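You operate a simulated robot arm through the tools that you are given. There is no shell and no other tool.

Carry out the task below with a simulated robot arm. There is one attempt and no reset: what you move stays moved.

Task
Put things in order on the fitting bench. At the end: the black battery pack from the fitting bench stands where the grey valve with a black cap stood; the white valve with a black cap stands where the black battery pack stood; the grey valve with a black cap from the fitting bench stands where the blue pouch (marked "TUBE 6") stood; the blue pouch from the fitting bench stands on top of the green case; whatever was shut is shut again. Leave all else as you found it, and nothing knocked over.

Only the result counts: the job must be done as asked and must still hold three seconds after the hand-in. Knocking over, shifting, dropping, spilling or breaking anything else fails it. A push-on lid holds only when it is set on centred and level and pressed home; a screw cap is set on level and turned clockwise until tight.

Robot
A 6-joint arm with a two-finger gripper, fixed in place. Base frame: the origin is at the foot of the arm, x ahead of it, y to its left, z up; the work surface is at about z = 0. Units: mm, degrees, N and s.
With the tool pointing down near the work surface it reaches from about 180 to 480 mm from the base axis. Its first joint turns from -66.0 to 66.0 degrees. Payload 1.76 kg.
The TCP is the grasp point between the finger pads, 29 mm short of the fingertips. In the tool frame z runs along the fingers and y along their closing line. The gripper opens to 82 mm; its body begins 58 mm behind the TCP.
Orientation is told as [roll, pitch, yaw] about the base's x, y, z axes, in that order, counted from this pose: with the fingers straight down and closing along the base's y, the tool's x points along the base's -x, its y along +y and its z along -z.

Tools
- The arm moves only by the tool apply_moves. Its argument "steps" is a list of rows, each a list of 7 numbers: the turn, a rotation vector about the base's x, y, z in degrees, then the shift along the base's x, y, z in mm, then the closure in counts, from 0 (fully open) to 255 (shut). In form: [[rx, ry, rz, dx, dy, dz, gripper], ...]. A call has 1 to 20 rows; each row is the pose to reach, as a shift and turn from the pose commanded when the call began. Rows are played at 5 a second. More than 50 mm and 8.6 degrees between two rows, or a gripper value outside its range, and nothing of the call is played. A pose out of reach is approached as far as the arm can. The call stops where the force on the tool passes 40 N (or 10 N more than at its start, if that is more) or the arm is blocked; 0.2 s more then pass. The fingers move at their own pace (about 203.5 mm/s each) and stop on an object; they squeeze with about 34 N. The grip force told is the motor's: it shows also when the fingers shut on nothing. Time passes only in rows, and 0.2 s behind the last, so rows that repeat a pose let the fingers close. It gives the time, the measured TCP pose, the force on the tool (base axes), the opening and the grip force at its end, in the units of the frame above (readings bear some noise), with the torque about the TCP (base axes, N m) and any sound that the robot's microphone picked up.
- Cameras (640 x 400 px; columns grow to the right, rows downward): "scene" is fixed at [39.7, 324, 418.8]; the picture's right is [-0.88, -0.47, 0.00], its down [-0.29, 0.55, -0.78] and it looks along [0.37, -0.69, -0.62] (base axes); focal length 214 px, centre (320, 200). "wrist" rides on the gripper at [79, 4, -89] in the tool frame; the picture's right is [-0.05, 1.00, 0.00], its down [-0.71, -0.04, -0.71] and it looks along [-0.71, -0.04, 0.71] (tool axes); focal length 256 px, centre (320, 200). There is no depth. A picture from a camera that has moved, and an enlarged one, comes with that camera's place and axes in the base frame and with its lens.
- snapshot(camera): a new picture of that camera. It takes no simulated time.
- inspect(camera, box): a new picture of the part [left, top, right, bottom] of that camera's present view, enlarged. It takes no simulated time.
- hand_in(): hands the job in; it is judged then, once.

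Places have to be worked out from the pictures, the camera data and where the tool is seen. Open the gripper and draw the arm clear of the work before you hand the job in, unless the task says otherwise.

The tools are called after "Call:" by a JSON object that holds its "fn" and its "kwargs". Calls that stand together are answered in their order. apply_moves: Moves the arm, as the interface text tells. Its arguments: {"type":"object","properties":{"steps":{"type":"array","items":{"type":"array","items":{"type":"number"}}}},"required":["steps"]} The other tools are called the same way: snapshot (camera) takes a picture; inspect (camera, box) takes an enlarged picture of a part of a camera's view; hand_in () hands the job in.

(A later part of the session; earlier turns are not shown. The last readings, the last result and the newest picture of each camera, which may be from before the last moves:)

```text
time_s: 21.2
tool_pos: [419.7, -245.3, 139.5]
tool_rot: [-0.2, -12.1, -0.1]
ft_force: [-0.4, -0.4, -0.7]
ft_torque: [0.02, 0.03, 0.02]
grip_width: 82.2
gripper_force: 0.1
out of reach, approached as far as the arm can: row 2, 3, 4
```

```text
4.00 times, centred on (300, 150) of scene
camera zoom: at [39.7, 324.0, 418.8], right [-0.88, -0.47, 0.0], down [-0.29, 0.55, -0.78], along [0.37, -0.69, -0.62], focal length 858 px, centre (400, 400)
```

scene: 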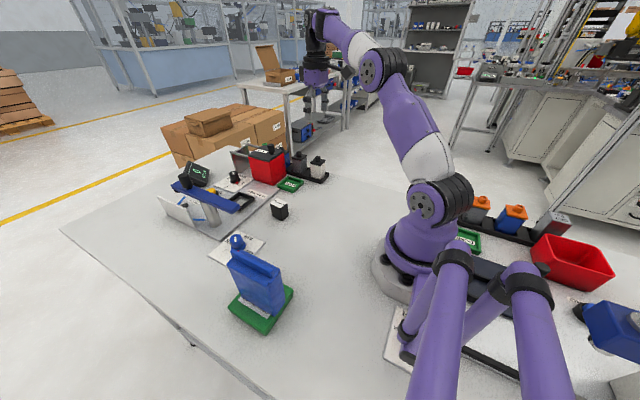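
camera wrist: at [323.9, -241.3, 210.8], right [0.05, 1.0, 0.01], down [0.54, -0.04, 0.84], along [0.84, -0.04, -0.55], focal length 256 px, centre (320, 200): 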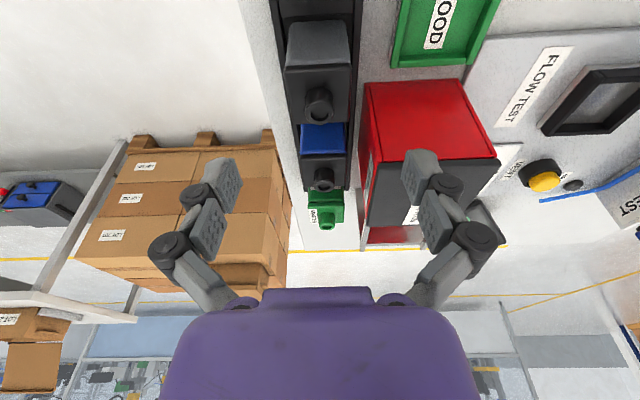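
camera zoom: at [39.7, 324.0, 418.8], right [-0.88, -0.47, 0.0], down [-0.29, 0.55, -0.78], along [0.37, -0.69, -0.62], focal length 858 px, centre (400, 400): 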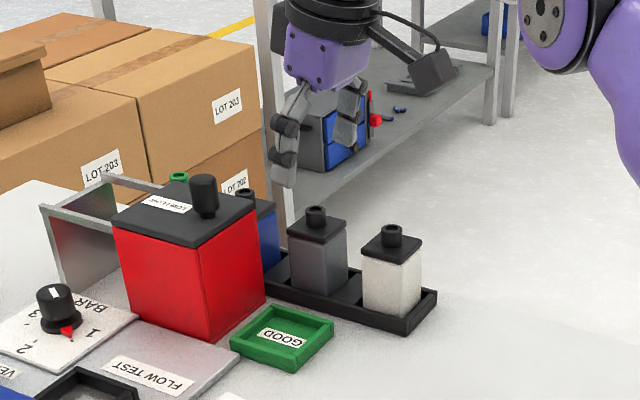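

The y alignment is good (valve centred between the fingers). I descend in part and nudge x outward, since reach should grow lower down.

Call:
{"fn": "apply_moves", "kwargs": {"steps": [[0, 0, 0, 0, 0, -15, 0], [0, 0, 0, 1, 0, -30, 0], [0, 0, 0, 3, 0, -45, 0], [0, 0, 0, 3, 0, -45, 0]]}}

Call:
{"fn": "snapshot", "kwargs": {"camera": "wrist"}}

Call:
{"fn": "inspect", "kwargs": {"camera": "scene", "box": [260, 120, 360, 200]}}

```text
time_s: 22.2
tool_pos: [422.5, -244.3, 93.2]
tool_rot: [-0.2, -12.1, 0.0]
ft_force: [-0.1, -0.3, -0.5]
ft_torque: [0.02, -0.01, -0.05]
grip_width: 81.8
gripper_force: 0.0
```

```text
taken
camera wrist: at [327.0, -242.0, 164.3], right [0.05, 1.0, 0.01], down [0.54, -0.04, 0.84], along [0.84, -0.04, -0.55], focal length 256 px, centre (320, 200)
```

wrist: 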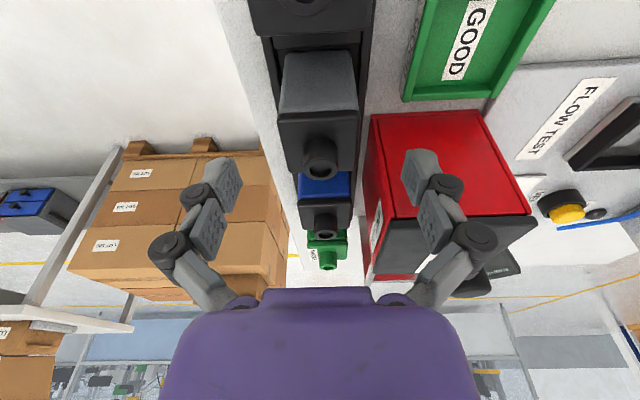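

```text
5.00 times, centred on (310, 160) of scene
camera zoom: at [39.7, 324.0, 418.8], right [-0.88, -0.47, 0.0], down [-0.29, 0.55, -0.78], along [0.37, -0.69, -0.62], focal length 1072 px, centre (370, 400)
```

zoom: 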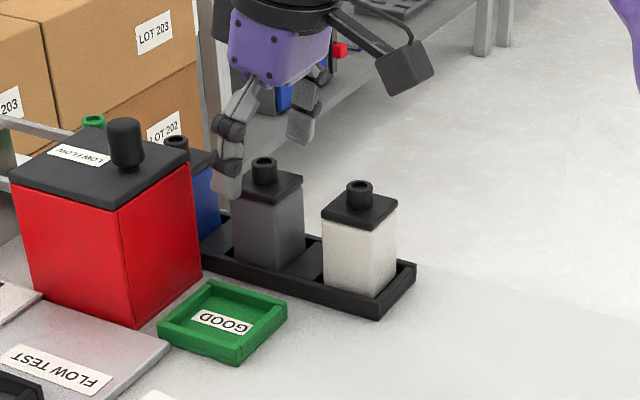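

Everything is clear and the pose is reachable. I continue down to z≈50 in small steps.

Call:
{"fn": "apply_moves", "kwargs": {"steps": [[0, 0, 0, 0, 0, -12, 0], [0, 0, 0, 1, 0, -24, 0], [0, 0, 0, 1, 0, -34, 0], [0, 0, 0, 1, 0, -42, 0], [0, 0, 0, 1, 0, -42, 0]]}}

Call:
{"fn": "snapshot", "kwargs": {"camera": "wrist"}}

Call:
{"fn": "inspect", "kwargs": {"camera": "scene", "box": [260, 120, 360, 200]}}

```text
time_s: 23.4
tool_pos: [424.0, -245.3, 52.1]
tool_rot: [-0.1, -12.0, 0.1]
ft_force: [-1.0, 0.5, 0.1]
ft_torque: [0.01, 0.01, 0.02]
grip_width: 81.8
gripper_force: 0.1
```

```text
taken
camera wrist: at [328.3, -241.2, 123.3], right [0.05, 1.0, 0.01], down [0.54, -0.04, 0.84], along [0.84, -0.04, -0.55], focal length 256 px, centre (320, 200)
```

wrist: 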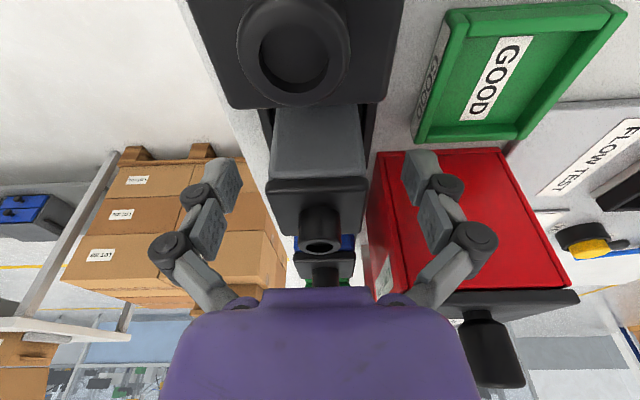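

```text
5.00 times, centred on (310, 160) of scene
camera zoom: at [39.7, 324.0, 418.8], right [-0.88, -0.47, 0.0], down [-0.29, 0.55, -0.78], along [0.37, -0.69, -0.62], focal length 1072 px, centre (370, 400)
```

zoom: 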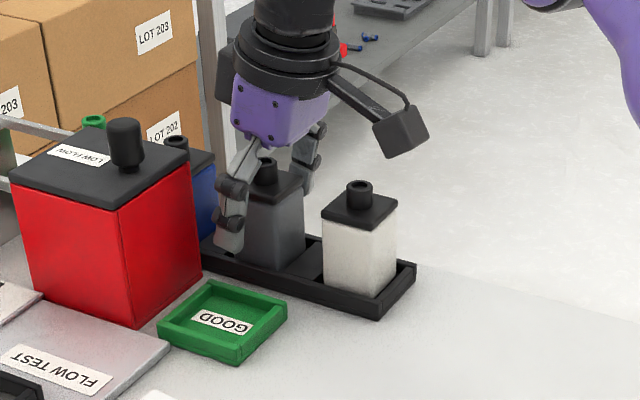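

The fingers straddle the grey valve symmetrically, tips just above the rim. I close on its body.

Call:
{"fn": "apply_moves", "kwargs": {"steps": [[0, 0, 0, 0, 0, -2, 60], [0, 0, 0, 0, 0, -2, 110], [0, 0, 0, 0, 0, -2, 150], [0, 0, 0, 0, 0, -2, 220], [0, 0, 0, 0, 0, -2, 220]]}}

Call:
{"fn": "snapshot", "kwargs": {"camera": "wrist"}}

Call:
{"fn": "inspect", "kwargs": {"camera": "scene", "box": [260, 120, 360, 200]}}

```text
time_s: 24.6
tool_pos: [424.8, -244.4, 50.4]
tool_rot: [0.0, -12.0, 0.0]
ft_force: [-0.1, 0.4, 1.1]
ft_torque: [0.02, 0.02, -0.02]
grip_width: 38.9
gripper_force: 33.9
```

```text
taken
camera wrist: at [328.6, -241.3, 121.2], right [0.05, 1.0, 0.01], down [0.54, -0.04, 0.84], along [0.84, -0.04, -0.54], focal length 256 px, centre (320, 200)
```

wrist: 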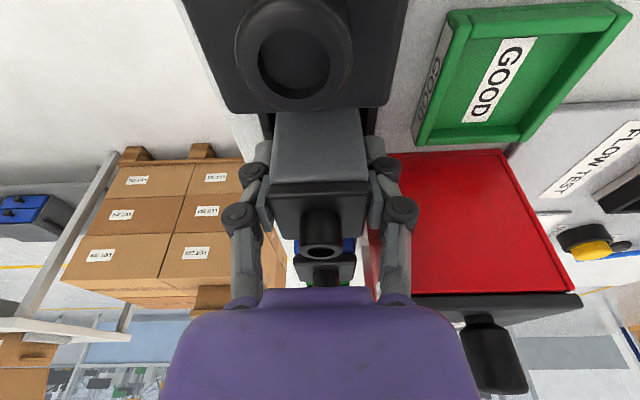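

```text
5.00 times, centred on (310, 160) of scene
camera zoom: at [39.7, 324.0, 418.8], right [-0.88, -0.47, 0.0], down [-0.29, 0.55, -0.78], along [0.37, -0.69, -0.62], focal length 1072 px, centre (370, 400)
```

zoom: 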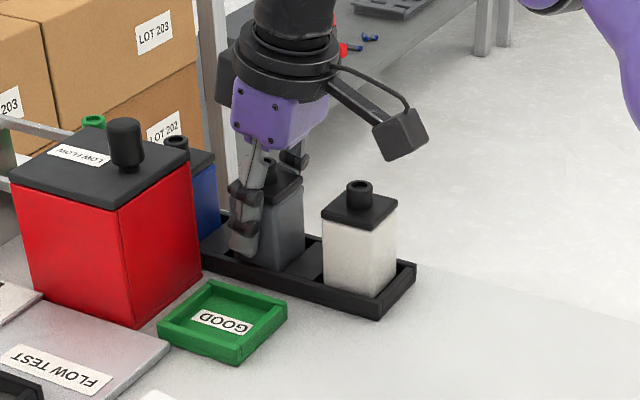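

Gripped at 38.9 mm. I lift only a few millimetres first, to verify the whole valve (not just the cap) comes up.

Call:
{"fn": "apply_moves", "kwargs": {"steps": [[0, 0, 0, 0, 0, 3, 220], [0, 0, 0, 0, 0, 8, 220], [0, 0, 0, 0, 0, 8, 220]]}}

Call:
{"fn": "inspect", "kwargs": {"camera": "scene", "box": [280, 140, 330, 190]}}

Call:
{"fn": "inspect", "kwargs": {"camera": "wrist", "box": [220, 80, 420, 300]}}

```text
time_s: 25.4
tool_pos: [424.5, -245.1, 57.4]
tool_rot: [-0.2, -12.0, 0.1]
ft_force: [0.2, -0.1, -1.0]
ft_torque: [0.03, -0.01, -0.01]
grip_width: 39.1
gripper_force: 33.1
```

```text
8.00 times, centred on (305, 165) of scene
camera zoom: at [39.7, 324.0, 418.8], right [-0.88, -0.47, 0.0], down [-0.29, 0.55, -0.78], along [0.37, -0.69, -0.62], focal length 1716 px, centre (440, 480)
```

zoom: 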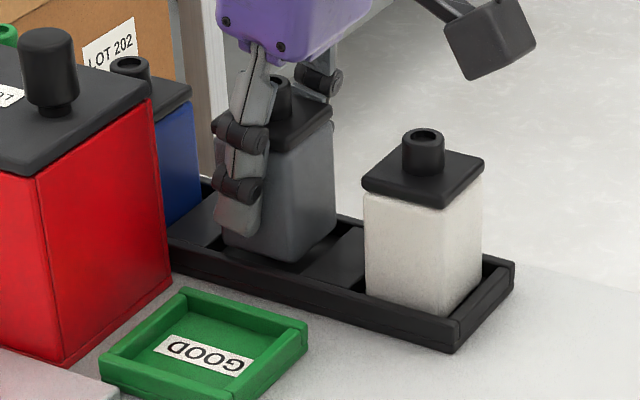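

```text
1.82 times, centred on (320, 190) of wrist
camera zoom: at [328.1, -241.2, 129.2], right [0.05, 1.0, 0.01], down [0.54, -0.04, 0.84], along [0.84, -0.04, -0.54], focal length 465 px, centre (320, 218)
```

zoom: 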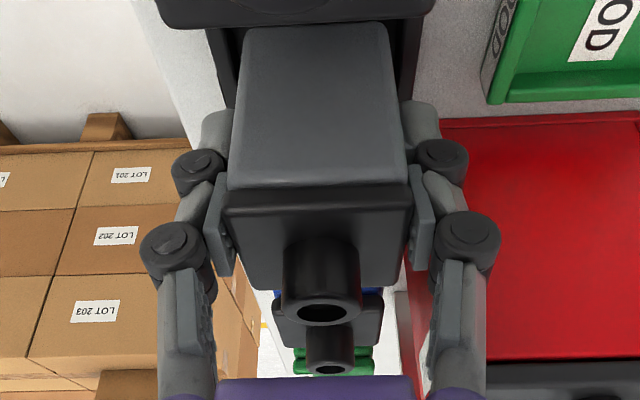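

The whole valve came up cleanly, cap on. I lift it out, retracting as it rises so it passes well above the white valve, and carry it over the pouch's former place.

Call:
{"fn": "apply_moves", "kwargs": {"steps": [[0, 0, 0, 0, 0, 20, 220], [0, 0, 0, 0, 0, 47, 220], [0, 0, 0, -10, 0, 72, 220], [0, 0, 0, -26, 0, 102, 220], [0, 0, 0, -55, 8, 130, 220], [0, 0, 0, -90, 28, 142, 220], [0, 0, 0, -125, 48, 142, 220], [0, 0, 0, -160, 66, 142, 220], [0, 0, 0, -190, 80, 142, 220], [0, 0, 0, -211, 86, 120, 220], [0, 0, 0, -211, 86, 100, 220], [0, 0, 0, -211, 86, 100, 220]]}}

Call:
{"fn": "snapshot", "kwargs": {"camera": "wrist"}}

Call:
{"fn": "snapshot", "kwargs": {"camera": "scene"}}

```text
time_s: 28.0
tool_pos: [211.1, -159.4, 160.0]
tool_rot: [-0.1, -12.0, 0.0]
ft_force: [0.7, 0.7, -0.2]
ft_torque: [0.0, 0.01, 0.03]
grip_width: 39.0
gripper_force: 34.4
```

```text
taken
camera wrist: at [115.0, -155.9, 230.4], right [0.05, 1.0, 0.01], down [0.54, -0.04, 0.84], along [0.84, -0.04, -0.54], focal length 256 px, centre (320, 200)
```

wrist: 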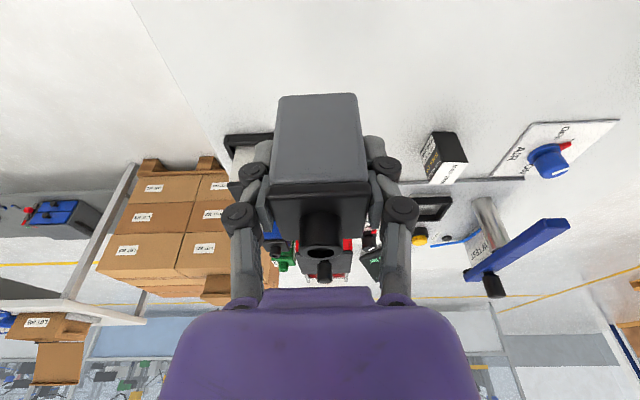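

```text
taken
```

scene: 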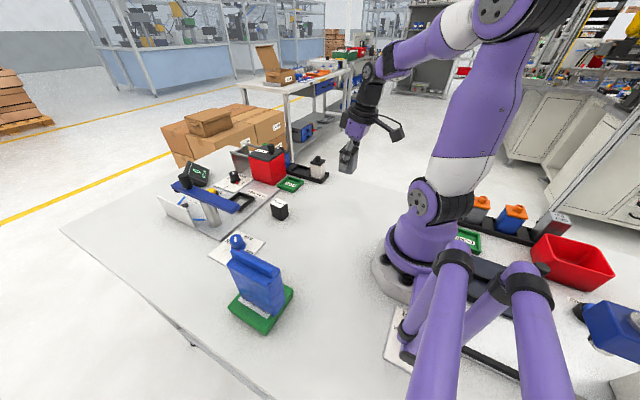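

The valve is carried level, TCP at (211,-160,160). I shift +3 mm in x, +1 in y, and lower to just above the table.

Call:
{"fn": "apply_moves", "kwargs": {"steps": [[0, 0, 0, 3, 1, -30, 220], [0, 0, 0, 3, 1, -60, 220], [0, 0, 0, 3, 1, -90, 220], [0, 0, 0, 3, 1, -104, 220], [0, 0, 0, 3, 1, -104, 220]]}}

Call:
{"fn": "inspect", "kwargs": {"camera": "scene", "box": [300, 120, 400, 220]}}

```text
time_s: 29.2
tool_pos: [216.3, -159.4, 53.1]
tool_rot: [0.0, -12.0, -0.1]
ft_force: [0.2, 0.0, -1.6]
ft_torque: [0.02, 0.02, 0.01]
grip_width: 39.1
gripper_force: 34.2
```

```text
4.00 times, centred on (350, 170) of scene
camera zoom: at [39.7, 324.0, 418.8], right [-0.88, -0.47, 0.0], down [-0.29, 0.55, -0.78], along [0.37, -0.69, -0.62], focal length 858 px, centre (200, 320)
```

zoom: 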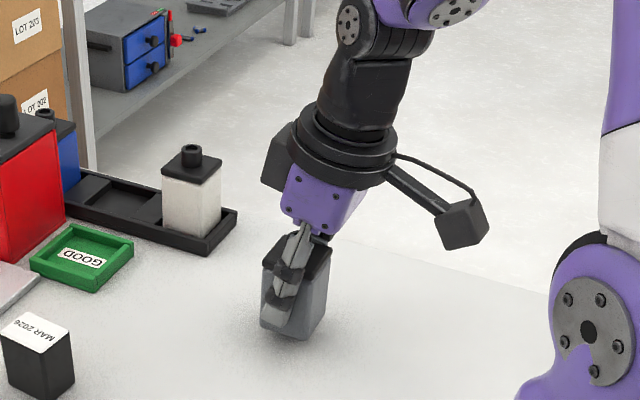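

Call:
{"fn": "apply_moves", "kwargs": {"steps": [[0, 0, 0, 0, 0, -1.5, 220], [0, 0, 0, 0, 0, -3, 220], [0, 0, 0, 0, 0, -3, 220]]}}

```text
time_s: 30.0
tool_pos: [216.1, -158.4, 50.8]
tool_rot: [-0.2, -11.9, 0.0]
ft_force: [0.1, -0.7, -0.2]
ft_torque: [0.0, 0.0, -0.02]
grip_width: 38.8
gripper_force: 34.3
```

No contact yet; I keep lowering in 1–1.5 mm steps.

Call:
{"fn": "apply_moves", "kwargs": {"steps": [[0, 0, 0, -1, 0, -1.2, 220], [0, 0, 0, -1, 0, -2.4, 220], [0, 0, 0, -1, 0, -2.4, 220]]}}

```text
time_s: 30.8
tool_pos: [216.7, -157.8, 48.3]
tool_rot: [0.0, -12.0, 0.0]
ft_force: [0.5, -0.3, -1.7]
ft_torque: [0.01, 0.02, 0.0]
grip_width: 39.0
gripper_force: 34.4
```

Call:
{"fn": "apply_moves", "kwargs": {"steps": [[0, 0, 0, 0, 0, -1, 220], [0, 0, 0, 0, 0, -2, 220], [0, 0, 0, 0, 0, -2, 220]]}}

Call:
{"fn": "inspect", "kwargs": {"camera": "scene", "box": [320, 150, 370, 220]}}

```text
time_s: 31.6
tool_pos: [215.6, -157.9, 47.1]
tool_rot: [0.1, -12.0, 0.0]
ft_force: [0.3, 0.1, -0.3]
ft_torque: [0.0, 0.0, -0.01]
grip_width: 39.2
gripper_force: 34.4
```

```text
5.71 times, centred on (345, 185) of scene
camera zoom: at [39.7, 324.0, 418.8], right [-0.88, -0.47, 0.0], down [-0.29, 0.55, -0.78], along [0.37, -0.69, -0.62], focal length 1226 px, centre (177, 286)
```

zoom: 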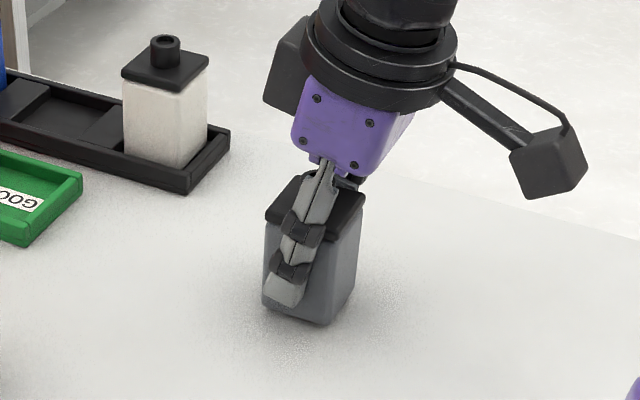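

Call:
{"fn": "apply_moves", "kwargs": {"steps": [[0, 0, 0, 0, 0, -1, 220], [0, 0, 0, 0, 0, -2, 220], [0, 0, 0, 0, 0, -2, 220]]}}

```text
time_s: 32.4
tool_pos: [215.7, -158.7, 43.9]
tool_rot: [-0.1, -12.0, 0.0]
ft_force: [0.3, 0.2, -1.7]
ft_torque: [0.01, 0.01, -0.02]
grip_width: 39.2
gripper_force: 33.5
```

Call:
{"fn": "apply_moves", "kwargs": {"steps": [[0, 0, 0, 0, 0, -1, 220], [0, 0, 0, 0, 0, -1, 220]]}}

Call:
{"fn": "inspect", "kwargs": {"camera": "scene", "box": [325, 165, 365, 210]}}

Call:
{"fn": "snapshot", "kwargs": {"camera": "wrist"}}

```text
time_s: 33.0
tool_pos: [216.1, -157.2, 43.5]
tool_rot: [-0.1, -12.0, 0.1]
ft_force: [-1.9, 0.5, 3.1]
ft_torque: [0.0, 0.0, -0.02]
grip_width: 39.6
gripper_force: 33.4
```

```text
8.89 times, centred on (345, 188) of scene
camera zoom: at [39.7, 324.0, 418.8], right [-0.88, -0.47, 0.0], down [-0.29, 0.55, -0.78], along [0.37, -0.69, -0.62], focal length 1906 px, centre (98, 311)
```

zoom: 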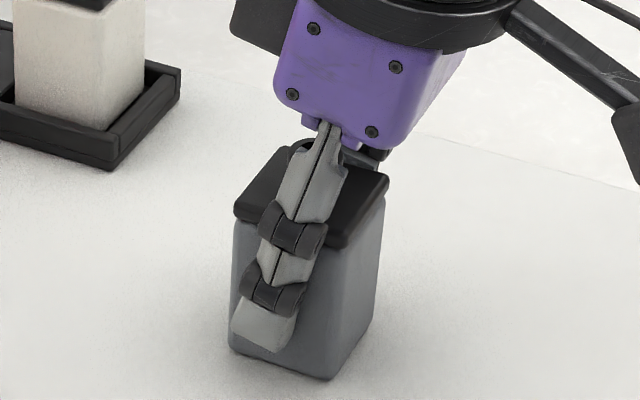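

```text
taken
camera wrist: at [119.8, -154.2, 114.9], right [0.05, 1.0, 0.01], down [0.54, -0.04, 0.84], along [0.84, -0.04, -0.54], focal length 256 px, centre (320, 200)
```

wrist: 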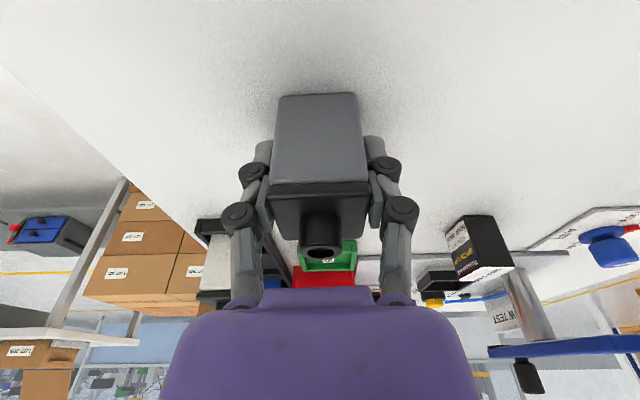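

Contact is just starting (3 N). I correct 2 mm in x and set it down a bit firmer.

Call:
{"fn": "apply_moves", "kwargs": {"steps": [[0, 0, 0, 0, 0, 1.5, 220], [0, 0, 0, -2, -0.8, 1.5, 220], [0, 0, 0, -2, -0.8, 0, 220], [0, 0, 0, -2, -0.8, -0.8, 220], [0, 0, 0, -2, -0.8, -0.8, 220]]}}

```text
time_s: 34.2
tool_pos: [213.3, -159.7, 42.4]
tool_rot: [-0.1, -12.0, -0.1]
ft_force: [-2.9, 1.3, 11.4]
ft_torque: [0.09, 0.11, 0.06]
grip_width: 39.2
gripper_force: 33.8
```

The valve is on the table (11 N). I release it.

Call:
{"fn": "apply_moves", "kwargs": {"steps": [[0, 0, 0, 0, 0, 0.4, 125], [0, 0, 0, 0, 0, 0.4, 90], [0, 0, 0, 0, 0, 0.4, 20], [0, 0, 0, 0, 0, 0.4, 0]]}}

Call:
{"fn": "snapshot", "kwargs": {"camera": "wrist"}}

Call:
{"fn": "inspect", "kwargs": {"camera": "scene", "box": [310, 140, 380, 215]}}

```text
time_s: 35.2
tool_pos: [213.9, -157.9, 44.4]
tool_rot: [-0.1, -12.0, 0.1]
ft_force: [0.0, -1.1, -0.2]
ft_torque: [-0.01, -0.03, -0.01]
grip_width: 81.9
gripper_force: 0.0
```

```text
taken
camera wrist: at [117.2, -155.0, 115.2], right [0.05, 1.0, 0.01], down [0.54, -0.04, 0.84], along [0.84, -0.04, -0.54], focal length 256 px, centre (320, 200)
```

wrist: 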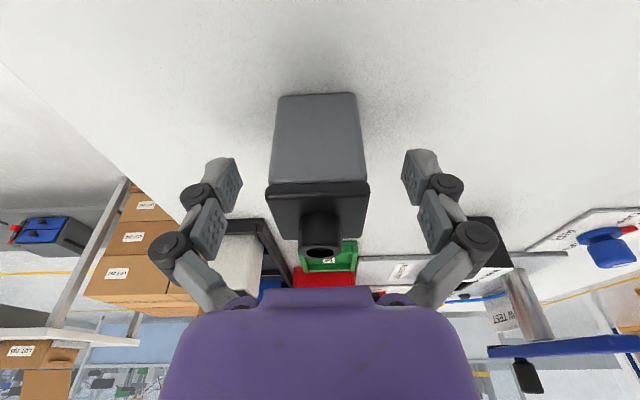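

```text
5.33 times, centred on (345, 178) of scene
camera zoom: at [39.7, 324.0, 418.8], right [-0.88, -0.47, 0.0], down [-0.29, 0.55, -0.78], along [0.37, -0.69, -0.62], focal length 1144 px, centre (187, 320)
```

zoom: 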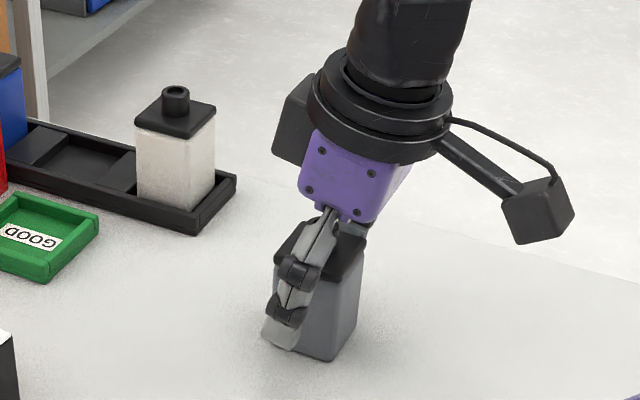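

The grey valve stands in the pouch's place. The battery pack measures about 38×27×50 mm at (349,-21), yaw about -4.5°; I rise and move above it keeping the 12° tilt (so it can be put into the far rack slot upright).

Call:
{"fn": "apply_moves", "kwargs": {"steps": [[0, 0, 0, 0, 0, 30, 0], [0, 0, 0, 0, 0, 70, 0], [0, 0, 0, 0, 0, 110, 0], [0, 0, -1, 27, 27, 115, 0], [0, 0, -2, 54, 54, 115, 0], [0, 0, -3, 81, 81, 115, 0], [0, 0, -4, 108, 110, 115, 0], [0, 0, -4.5, 134, 137, 100, 0], [0, 0, -4.5, 134, 137, 80, 0], [0, 0, -4.5, 134, 137, 80, 0]]}}

Call:
{"fn": "snapshot", "kwargs": {"camera": "wrist"}}

Call:
{"fn": "snapshot", "kwargs": {"camera": "scene"}}

```text
time_s: 37.4
tool_pos: [348.2, -23.5, 123.1]
tool_rot: [-0.1, -12.1, -4.6]
ft_force: [-0.7, 0.4, 0.0]
ft_torque: [-0.03, 0.01, -0.05]
grip_width: 82.1
gripper_force: 0.1
```

```text
taken
camera wrist: at [252.7, -11.4, 195.0], right [0.13, 0.99, 0.01], down [0.54, -0.08, 0.84], along [0.83, -0.1, -0.54], focal length 256 px, centre (320, 200)
```

wrist: 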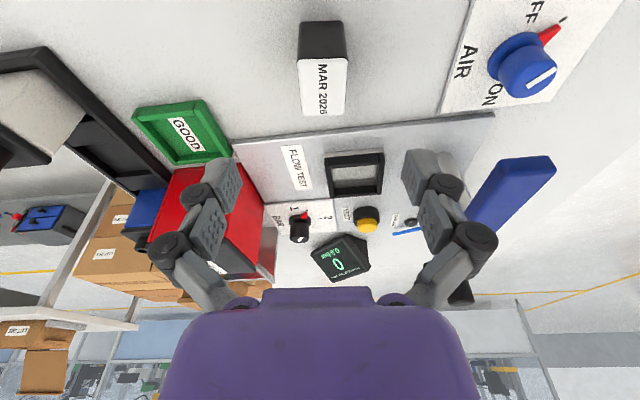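

```text
taken
```

scene: 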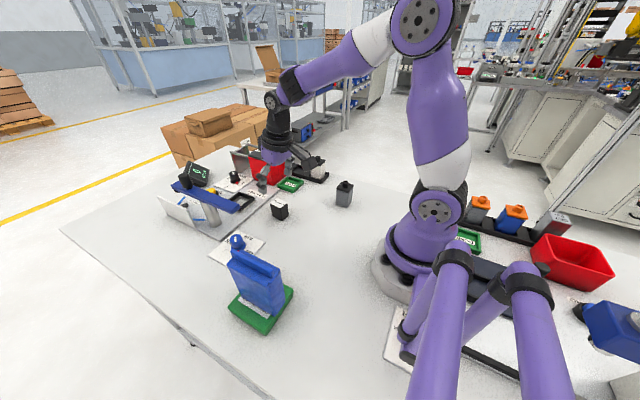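

Call:
{"fn": "inspect", "kwargs": {"camera": "wrist", "box": [260, 0, 390, 130]}}

Call:
{"fn": "inspect", "kwargs": {"camera": "scene", "box": [230, 130, 370, 220]}}

```text
3.08 times, centred on (325, 65) of wrist
camera zoom: at [252.7, -11.4, 195.0], right [0.13, 0.99, 0.01], down [0.54, -0.08, 0.84], along [0.83, -0.1, -0.54], focal length 788 px, centre (305, 615)
```

zoom: 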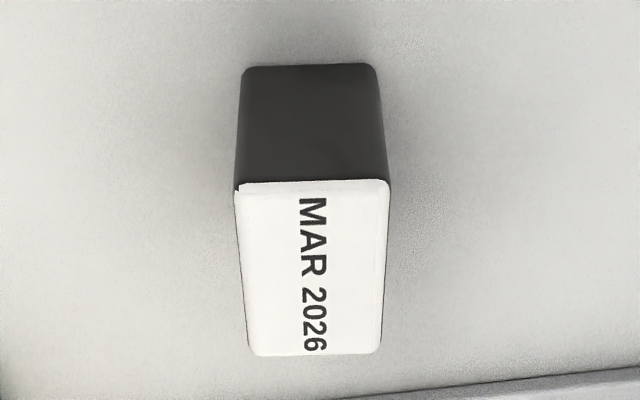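

```text
4.44 times, centred on (300, 175) of scene
camera zoom: at [39.7, 324.0, 418.8], right [-0.88, -0.47, 0.0], down [-0.29, 0.55, -0.78], along [0.37, -0.69, -0.62], focal length 953 px, centre (409, 311)
```

zoom: 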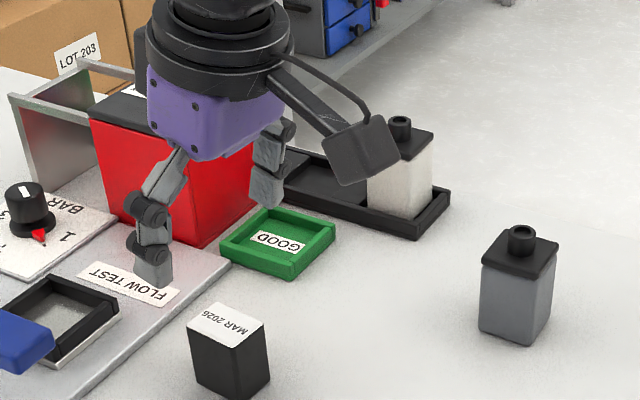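

The battery is centred at (349.5,-20.8), yaw about -6°. I correct +2.3 mm in y and 1.4° in yaw, then descend to z≈44.

Call:
{"fn": "apply_moves", "kwargs": {"steps": [[0, 0, -1.4, 0.7, 2.3, 0, 0], [0, 0, -1.4, 0.7, 2.3, -30, 0], [0, 0, -1.4, 0.7, 2.3, -60, 0], [0, 0, -1.4, 0.7, 2.3, -79, 0], [0, 0, -1.4, 0.7, 2.3, -79, 0]]}}

Call:
{"fn": "snapshot", "kwargs": {"camera": "wrist"}}

Call:
{"fn": "inspect", "kwargs": {"camera": "scene", "box": [230, 130, 350, 240]}}

```text
time_s: 38.6
tool_pos: [350.2, -18.5, 44.1]
tool_rot: [-0.1, -12.1, -6.0]
ft_force: [0.4, 0.5, -0.2]
ft_torque: [0.03, 0.01, -0.03]
grip_width: 82.0
gripper_force: 0.0
```

```text
taken
camera wrist: at [253.7, -5.8, 115.7], right [0.15, 0.99, 0.01], down [0.54, -0.09, 0.84], along [0.83, -0.12, -0.54], focal length 256 px, centre (320, 200)
```

wrist: 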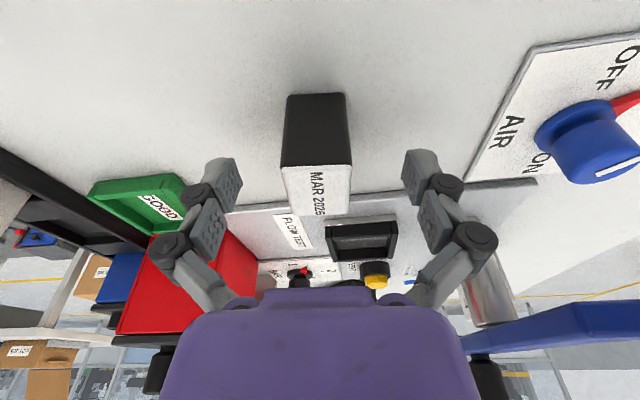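

```text
3.64 times, centred on (290, 185) of scene
camera zoom: at [39.7, 324.0, 418.8], right [-0.88, -0.47, 0.0], down [-0.29, 0.55, -0.78], along [0.37, -0.69, -0.62], focal length 780 px, centre (429, 254)
```

zoom: 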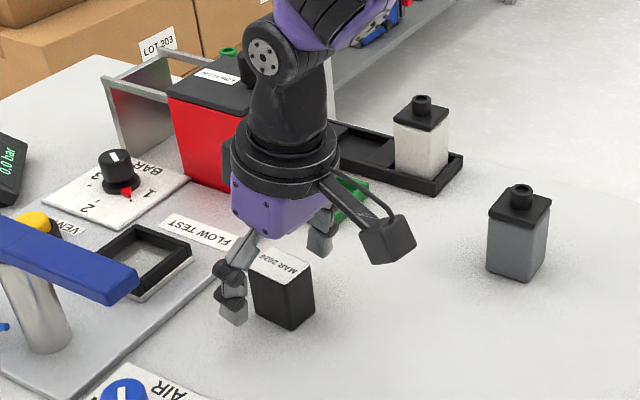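

The battery sits centred between the fingers (about 1 mm off). I nudge and close.

Call:
{"fn": "apply_moves", "kwargs": {"steps": [[0, 0, 0, 0, -1, 0, 60], [0, 0, 0, 0, -1, 0, 120], [0, 0, 0, 0, -1, 0, 170], [0, 0, 0, 0, -1, 0, 230], [0, 0, 0, 0, -1, 0, 230]]}}

Call:
{"fn": "snapshot", "kwargs": {"camera": "wrist"}}

```text
time_s: 39.8
tool_pos: [347.7, -20.1, 44.6]
tool_rot: [0.0, -11.9, -5.9]
ft_force: [-1.1, -0.6, 3.0]
ft_torque: [0.05, -0.01, 0.02]
grip_width: 29.0
gripper_force: 34.0
```

```text
taken
camera wrist: at [253.0, -6.9, 115.9], right [0.15, 0.99, 0.01], down [0.54, -0.09, 0.84], along [0.83, -0.12, -0.54], focal length 256 px, centre (320, 200)
```

wrist: 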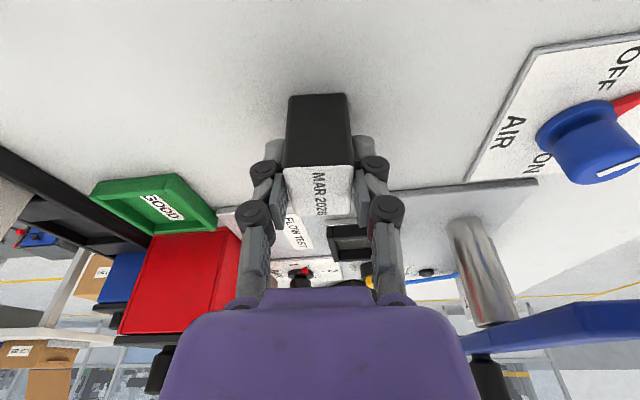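

Held at 29.0 mm. I lift, carry it at height along y to the rack line and stop short of the grey valve's empty slot.

Call:
{"fn": "apply_moves", "kwargs": {"steps": [[0, 0, 0, 0, 0, 5, 230], [0, 0, 0, 0, 0, 40, 230], [0, 0, 0, 0, 0, 85, 230], [0, 0, 0, 0, 0, 120, 230], [0, 0, 1, 0, -40, 120, 230], [0, 0, 2, 0, -80, 120, 230], [0, 0, 3, 0, -120, 120, 230], [0, 0, 4, 0, -160, 120, 230], [0, 0, 5, 0, -195, 120, 230], [0, 0, 6, 0, -224, 120, 230], [0, 0, 6, 25, -224, 120, 230], [0, 0, 6, 45, -224, 110, 230], [0, 0, 6, 45, -224, 110, 230], [0, 0, 6, 45, -224, 110, 230]]}}

Call:
{"fn": "snapshot", "kwargs": {"camera": "wrist"}}

Call:
{"fn": "inspect", "kwargs": {"camera": "scene", "box": [230, 80, 370, 200]}}

```text
time_s: 42.8
tool_pos: [392.5, -243.5, 152.6]
tool_rot: [-0.1, -11.9, 0.1]
ft_force: [0.6, -0.1, -0.5]
ft_torque: [0.01, 0.0, 0.0]
grip_width: 29.1
gripper_force: 33.7
```

```text
taken
camera wrist: at [296.2, -240.2, 224.0], right [0.05, 1.0, 0.01], down [0.54, -0.04, 0.84], along [0.84, -0.04, -0.55], focal length 256 px, centre (320, 200)
```

wrist: 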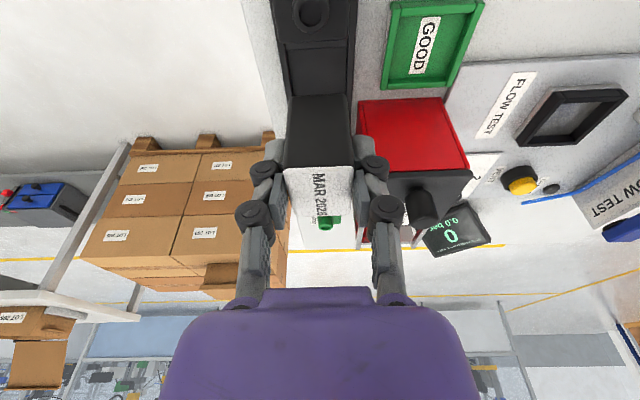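

```text
3.33 times, centred on (300, 140) of scene
camera zoom: at [39.7, 324.0, 418.8], right [-0.88, -0.47, 0.0], down [-0.29, 0.55, -0.78], along [0.37, -0.69, -0.62], focal length 715 px, centre (387, 400)
```

zoom: 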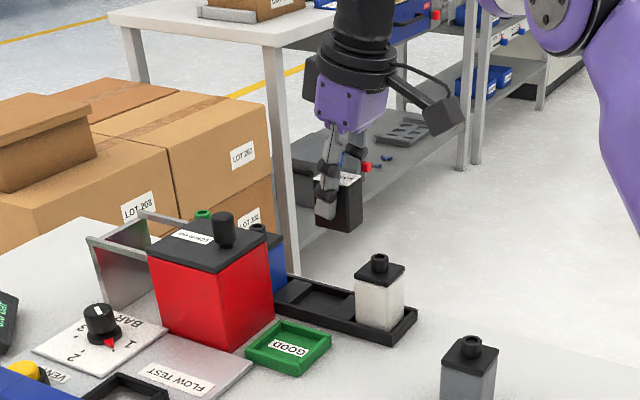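

Clear of the white valve now. I move outward and down to hover above the empty slot.

Call:
{"fn": "apply_moves", "kwargs": {"steps": [[0, 0, 0, 12, -0.5, -15, 230], [0, 0, 0, 22, -1, -30, 230], [0, 0, 0, 31, -1, -50, 230], [0, 0, 0, 31, -1, -60, 230], [0, 0, 0, 31, -1, -60, 230]]}}

Call:
{"fn": "snapshot", "kwargs": {"camera": "wrist"}}

Call:
{"fn": "inspect", "kwargs": {"camera": "scene", "box": [260, 120, 350, 200]}}

```text
time_s: 44.0
tool_pos: [423.0, -245.2, 93.1]
tool_rot: [0.0, -12.0, 0.2]
ft_force: [1.1, -0.4, -0.2]
ft_torque: [-0.02, 0.0, 0.01]
grip_width: 29.2
gripper_force: 33.9
```

```text
taken
camera wrist: at [327.1, -242.6, 165.5], right [0.05, 1.0, 0.01], down [0.54, -0.04, 0.84], along [0.84, -0.04, -0.55], focal length 256 px, centre (320, 200)
```

wrist: 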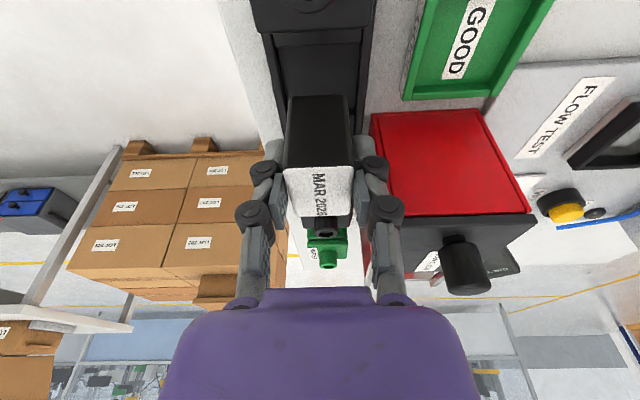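

```text
5.00 times, centred on (305, 160) of scene
camera zoom: at [39.7, 324.0, 418.8], right [-0.88, -0.47, 0.0], down [-0.29, 0.55, -0.78], along [0.37, -0.69, -0.62], focal length 1072 px, centre (395, 400)
```

zoom: 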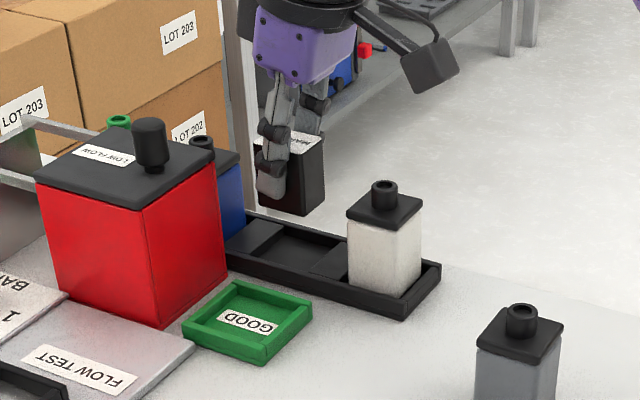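

Call:
{"fn": "inspect", "kwargs": {"camera": "wrist", "box": [240, 0, 400, 180]}}

Call:
{"fn": "inspect", "kwargs": {"camera": "scene", "box": [295, 150, 345, 190]}}

```text
2.22 times, centred on (320, 90) of wrist
camera zoom: at [327.1, -242.6, 165.5], right [0.05, 1.0, 0.01], down [0.54, -0.04, 0.84], along [0.84, -0.04, -0.55], focal length 569 px, centre (320, 444)
```

zoom: 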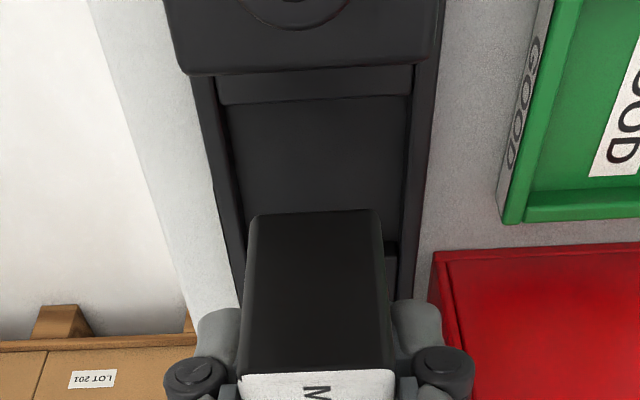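

```text
10.00 times, centred on (320, 170) of scene
camera zoom: at [39.7, 324.0, 418.8], right [-0.88, -0.47, 0.0], down [-0.29, 0.55, -0.78], along [0.37, -0.69, -0.62], focal length 2145 px, centre (320, 500)
```

zoom: 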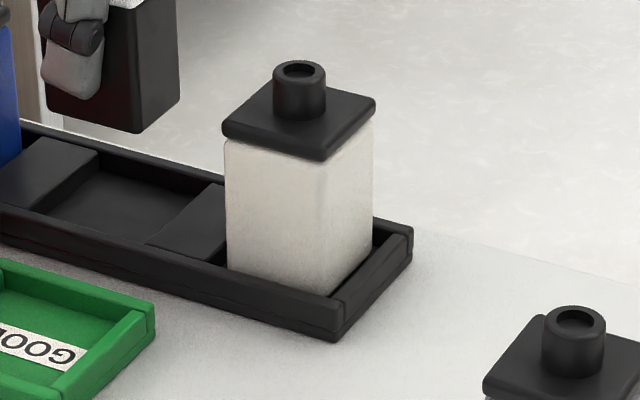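

The slot spans about x 402–450 and the battery's bottom about 407.8–446, so it is centred; y needs +1 mm. I lower to just above the slot floor.

Call:
{"fn": "apply_moves", "kwargs": {"steps": [[0, 0, 0, 0, 1, -10, 230], [0, 0, 0, 0, 1, -22, 230], [0, 0, 0, 0, 1, -32, 230], [0, 0, 0, 0, 1, -37, 230], [0, 0, 0, 0, 1, -37, 230]]}}

Call:
{"fn": "inspect", "kwargs": {"camera": "scene", "box": [280, 140, 340, 190]}}

Call:
{"fn": "inspect", "kwargs": {"camera": "wrist", "box": [220, 40, 420, 240]}}

```text
time_s: 45.2
tool_pos: [424.1, -244.3, 56.9]
tool_rot: [-0.1, -11.9, 0.2]
ft_force: [-0.7, 0.1, -1.6]
ft_torque: [-0.03, 0.0, 0.0]
grip_width: 29.2
gripper_force: 34.0
```

```text
8.00 times, centred on (310, 165) of scene
camera zoom: at [39.7, 324.0, 418.8], right [-0.88, -0.47, 0.0], down [-0.29, 0.55, -0.78], along [0.37, -0.69, -0.62], focal length 1716 px, centre (400, 480)
```

zoom: 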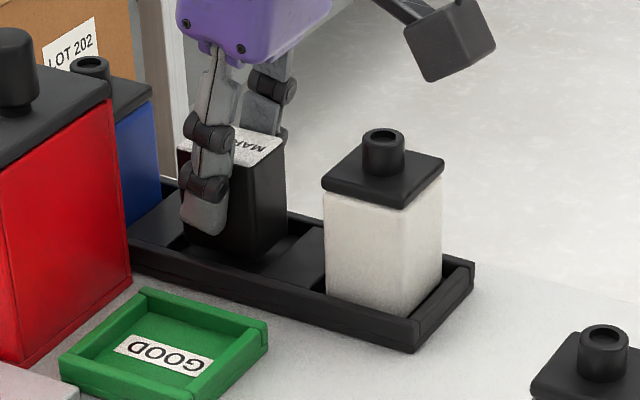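

```text
2.00 times, centred on (320, 140) of wrist
camera zoom: at [328.5, -241.8, 128.1], right [0.05, 1.0, 0.01], down [0.54, -0.04, 0.84], along [0.84, -0.04, -0.54], focal length 512 px, centre (320, 320)
```

zoom: 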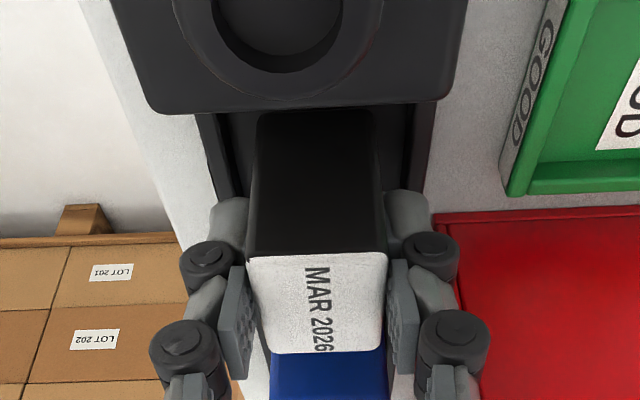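

Call:
{"fn": "apply_moves", "kwargs": {"steps": [[0, 0, 0, 0, 0, -1.5, 230], [0, 0, 0, 0, 0, -3, 230], [0, 0, 0, 0, 0, -4, 230], [0, 0, 0, 0, 0, -4, 230]]}}

```text
time_s: 46.2
tool_pos: [424.3, -244.6, 52.7]
tool_rot: [-0.1, -12.0, 0.1]
ft_force: [0.2, 0.4, -0.5]
ft_torque: [-0.02, 0.0, 0.01]
grip_width: 29.2
gripper_force: 34.6
```

Call:
{"fn": "apply_moves", "kwargs": {"steps": [[0, 0, 0, 0, 0, -1, 230], [0, 0, 0, 0, 0, -1.5, 230], [0, 0, 0, 0, 0, -1.5, 230]]}}

Call:
{"fn": "inspect", "kwargs": {"camera": "scene", "box": [285, 145, 330, 185]}}

```text
time_s: 47.0
tool_pos: [426.1, -244.1, 52.5]
tool_rot: [-0.1, -11.9, 0.1]
ft_force: [-0.6, -0.4, -2.2]
ft_torque: [-0.04, 0.01, 0.0]
grip_width: 29.1
gripper_force: 33.5
```

```text
10.00 times, centred on (308, 165) of scene
camera zoom: at [39.7, 324.0, 418.8], right [-0.88, -0.47, 0.0], down [-0.29, 0.55, -0.78], along [0.37, -0.69, -0.62], focal length 2145 px, centre (445, 550)
```

zoom: 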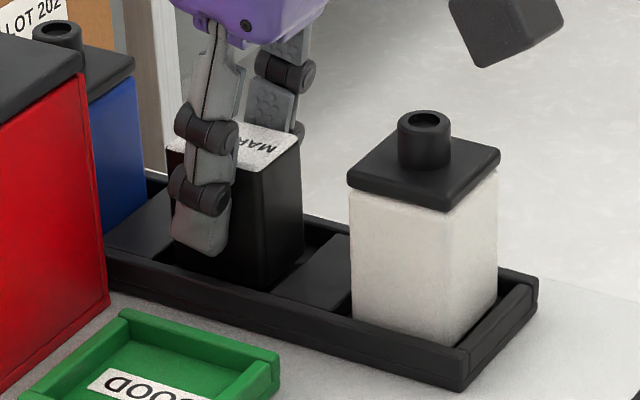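

Call:
{"fn": "apply_moves", "kwargs": {"steps": [[0, 0, 0, 0, 0, -0.8, 230], [0, 0, 0, 0, 0, -1.2, 230], [0, 0, 0, 0, 0, -1.2, 230]]}}

```text
time_s: 47.8
tool_pos: [423.3, -244.0, 49.7]
tool_rot: [-0.2, -12.0, 0.1]
ft_force: [-0.8, 0.4, -0.1]
ft_torque: [-0.01, 0.0, -0.01]
grip_width: 28.9
gripper_force: 33.8
```

Call:
{"fn": "apply_moves", "kwargs": {"steps": [[0, 0, 0, 0, 0, -0.8, 230], [0, 0, 0, 0, 0, -0.8, 230]]}}

Call:
{"fn": "inspect", "kwargs": {"camera": "wrist", "box": [220, 40, 420, 240]}}

Call:
{"fn": "inspect", "kwargs": {"camera": "scene", "box": [285, 150, 325, 180]}}

```text
time_s: 48.4
tool_pos: [424.6, -243.9, 50.2]
tool_rot: [-0.1, -12.2, 0.1]
ft_force: [-2.7, 2.4, 10.4]
ft_torque: [0.13, 0.2, 0.06]
grip_width: 29.3
gripper_force: 33.5
```

```text
2.00 times, centred on (320, 140) of wrist
camera zoom: at [328.5, -241.4, 121.7], right [0.05, 1.0, 0.01], down [0.54, -0.04, 0.84], along [0.84, -0.04, -0.54], focal length 512 px, centre (320, 320)
```

zoom: 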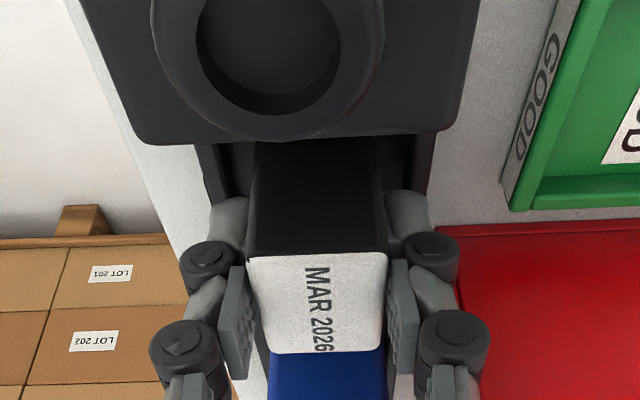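

```text
13.33 times, centred on (305, 165) of scene
camera zoom: at [39.7, 324.0, 418.8], right [-0.88, -0.47, 0.0], down [-0.29, 0.55, -0.78], along [0.37, -0.69, -0.62], focal length 2860 px, centre (520, 667)
```

zoom: 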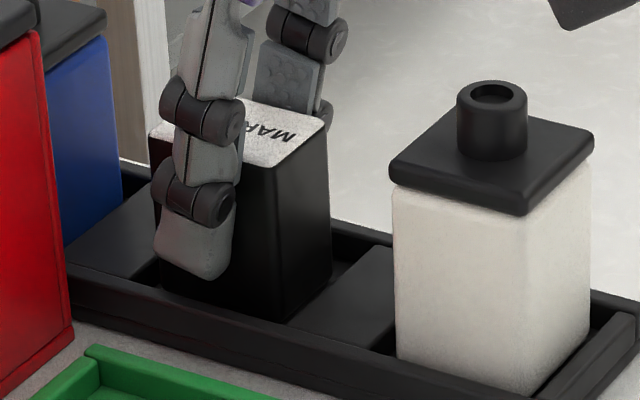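

Contact at 10 N, battery bottom at the slot floor height. I open the gripper slowly.

Call:
{"fn": "apply_moves", "kwargs": {"steps": [[0, 0, 0, 0, 0, 0.4, 155], [0, 0, 0, 0, 0, 0.4, 120], [0, 0, 0, 0, 0, 0.4, 60], [0, 0, 0, 0, 0, 0.4, 20], [0, 0, 0, 0, 0, 0.4, 20]]}}

Call:
{"fn": "inspect", "kwargs": {"camera": "scene", "box": [280, 140, 330, 185]}}

Call:
{"fn": "snapshot", "kwargs": {"camera": "wrist"}}

```text
time_s: 49.6
tool_pos: [425.2, -244.7, 49.9]
tool_rot: [-0.1, -11.9, 0.1]
ft_force: [-0.3, -0.2, 0.5]
ft_torque: [-0.04, -0.02, 0.0]
grip_width: 75.7
gripper_force: 0.1
```

```text
8.89 times, centred on (305, 162) of scene
camera zoom: at [39.7, 324.0, 418.8], right [-0.88, -0.47, 0.0], down [-0.29, 0.55, -0.78], along [0.37, -0.69, -0.62], focal length 1906 px, centre (453, 533)
```

zoom: 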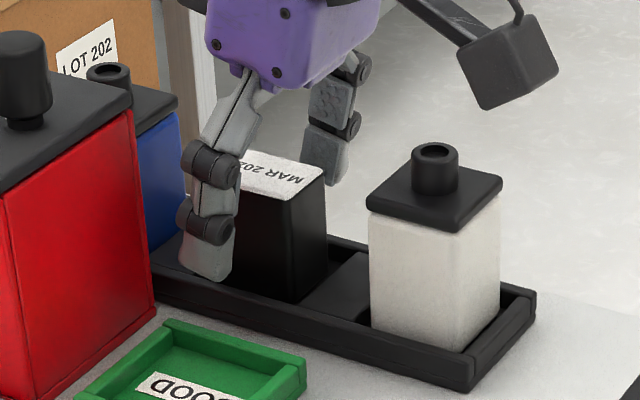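

```text
taken
camera wrist: at [328.3, -241.0, 121.4], right [0.05, 1.0, 0.01], down [0.54, -0.04, 0.84], along [0.84, -0.04, -0.54], focal length 256 px, centre (320, 200)
```

wrist: 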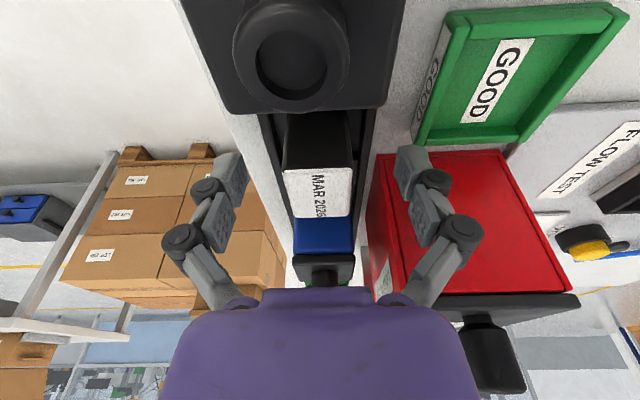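

The battery stands in the rack slot. I rise out, retract, untilt the tool and hover over the white valve.

Call:
{"fn": "apply_moves", "kwargs": {"steps": [[0, 0, 0, 0, 0, 15, 20], [0, 0, 0, 0, 0, 35, 20], [0, 0, 0, 0, 0, 58, 0], [0, 0, 0, -12, 0, 85, 0], [0, 0, 0, -32, 0, 110, 0], [0, 4, 0, -55, 0, 110, 0], [0, 8, 0, -75, 0, 110, 0], [0, 12, 0, -75, 0, 110, 0], [0, 12, 0, -75, 0, 100, 0], [0, 12, 0, -75, 0, 100, 0]]}}

Call:
{"fn": "snapshot", "kwargs": {"camera": "wrist"}}

Call:
{"fn": "inspect", "kwargs": {"camera": "scene", "box": [240, 100, 370, 200]}}

```text
time_s: 51.8
tool_pos: [349.8, -243.4, 151.1]
tool_rot: [0.1, 0.0, 0.1]
ft_force: [-0.5, 0.4, -0.2]
ft_torque: [-0.01, -0.04, 0.01]
grip_width: 82.0
gripper_force: 0.1
```

```text
taken
camera wrist: at [270.2, -240.5, 240.5], right [0.05, 1.0, 0.0], down [0.71, -0.04, 0.71], along [0.71, -0.04, -0.71], focal length 256 px, centre (320, 200)
```

wrist: 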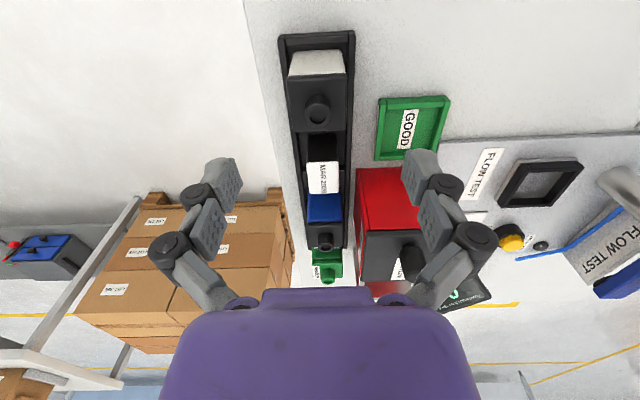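

```text
4.00 times, centred on (305, 150) of scene
camera zoom: at [39.7, 324.0, 418.8], right [-0.88, -0.47, 0.0], down [-0.29, 0.55, -0.78], along [0.37, -0.69, -0.62], focal length 858 px, centre (380, 400)
```

zoom: 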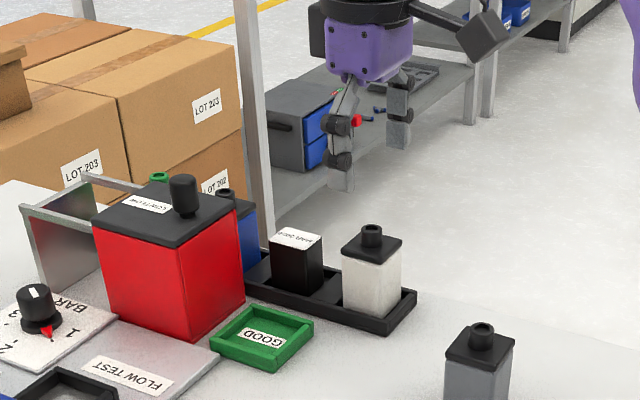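

Call:
{"fn": "inspect", "kwargs": {"camera": "wrist", "box": [260, 20, 380, 200]}}

```text
2.22 times, centred on (320, 110) of wrist
camera zoom: at [270.2, -240.5, 240.5], right [0.05, 1.0, 0.0], down [0.71, -0.04, 0.71], along [0.71, -0.04, -0.71], focal length 569 px, centre (320, 400)
```

zoom: 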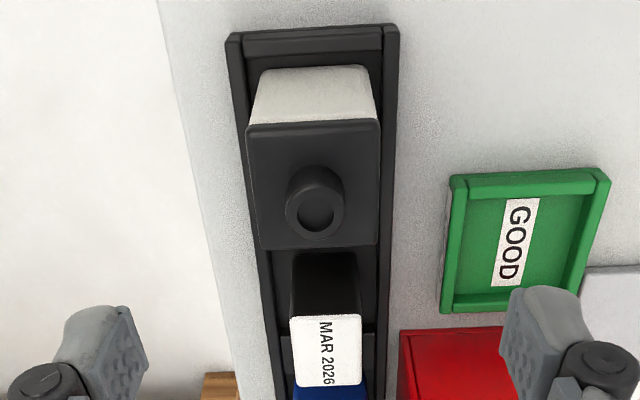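

The white valve is at (350,-245.8). I shift -1.2 mm in y and descend to z≈50 straddling it.

Call:
{"fn": "apply_moves", "kwargs": {"steps": [[0, 0, 0, 0.5, -1.2, -20, 0], [0, 0, 0, 0.5, -1.2, -45, 0], [0, 0, 0, 0.5, -1.2, -70, 0], [0, 0, 0, 0.5, -1.2, -90, 0], [0, 0, 0, 0.5, -1.2, -100, 0], [0, 0, 0, 0.5, -1.2, -100, 0]]}}

Call:
{"fn": "snapshot", "kwargs": {"camera": "wrist"}}

Call:
{"fn": "inspect", "kwargs": {"camera": "scene", "box": [270, 120, 350, 190]}}

```text
time_s: 53.2
tool_pos: [349.1, -245.2, 51.0]
tool_rot: [-0.1, 0.1, 0.2]
ft_force: [-0.2, -0.9, 0.8]
ft_torque: [-0.02, -0.03, 0.01]
grip_width: 81.9
gripper_force: 0.2
```

```text
taken
camera wrist: at [270.6, -241.6, 140.9], right [0.05, 1.0, 0.0], down [0.71, -0.04, 0.71], along [0.71, -0.04, -0.71], focal length 256 px, centre (320, 200)
```

wrist: 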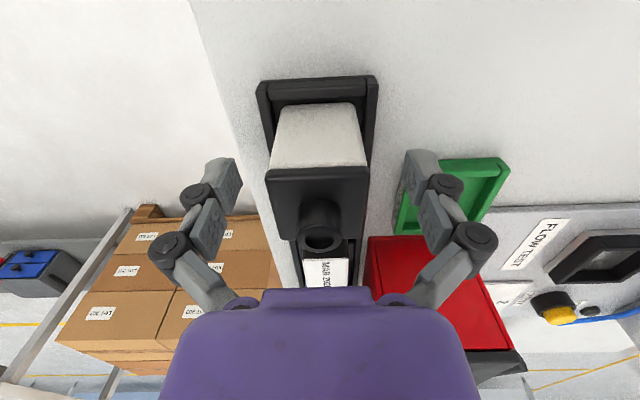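

```text
5.71 times, centred on (310, 155) of scene
camera zoom: at [39.7, 324.0, 418.8], right [-0.88, -0.47, 0.0], down [-0.29, 0.55, -0.78], along [0.37, -0.69, -0.62], focal length 1226 px, centre (377, 457)
```

zoom: 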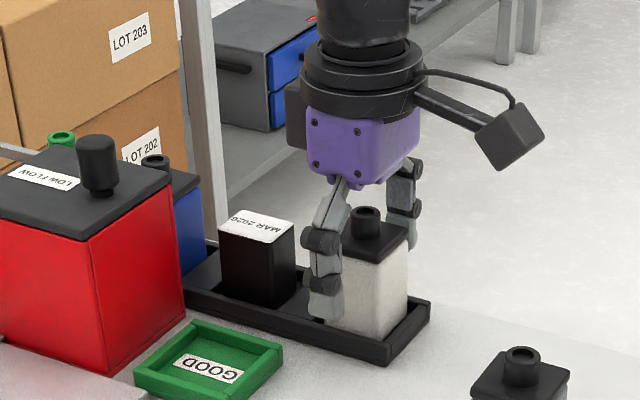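

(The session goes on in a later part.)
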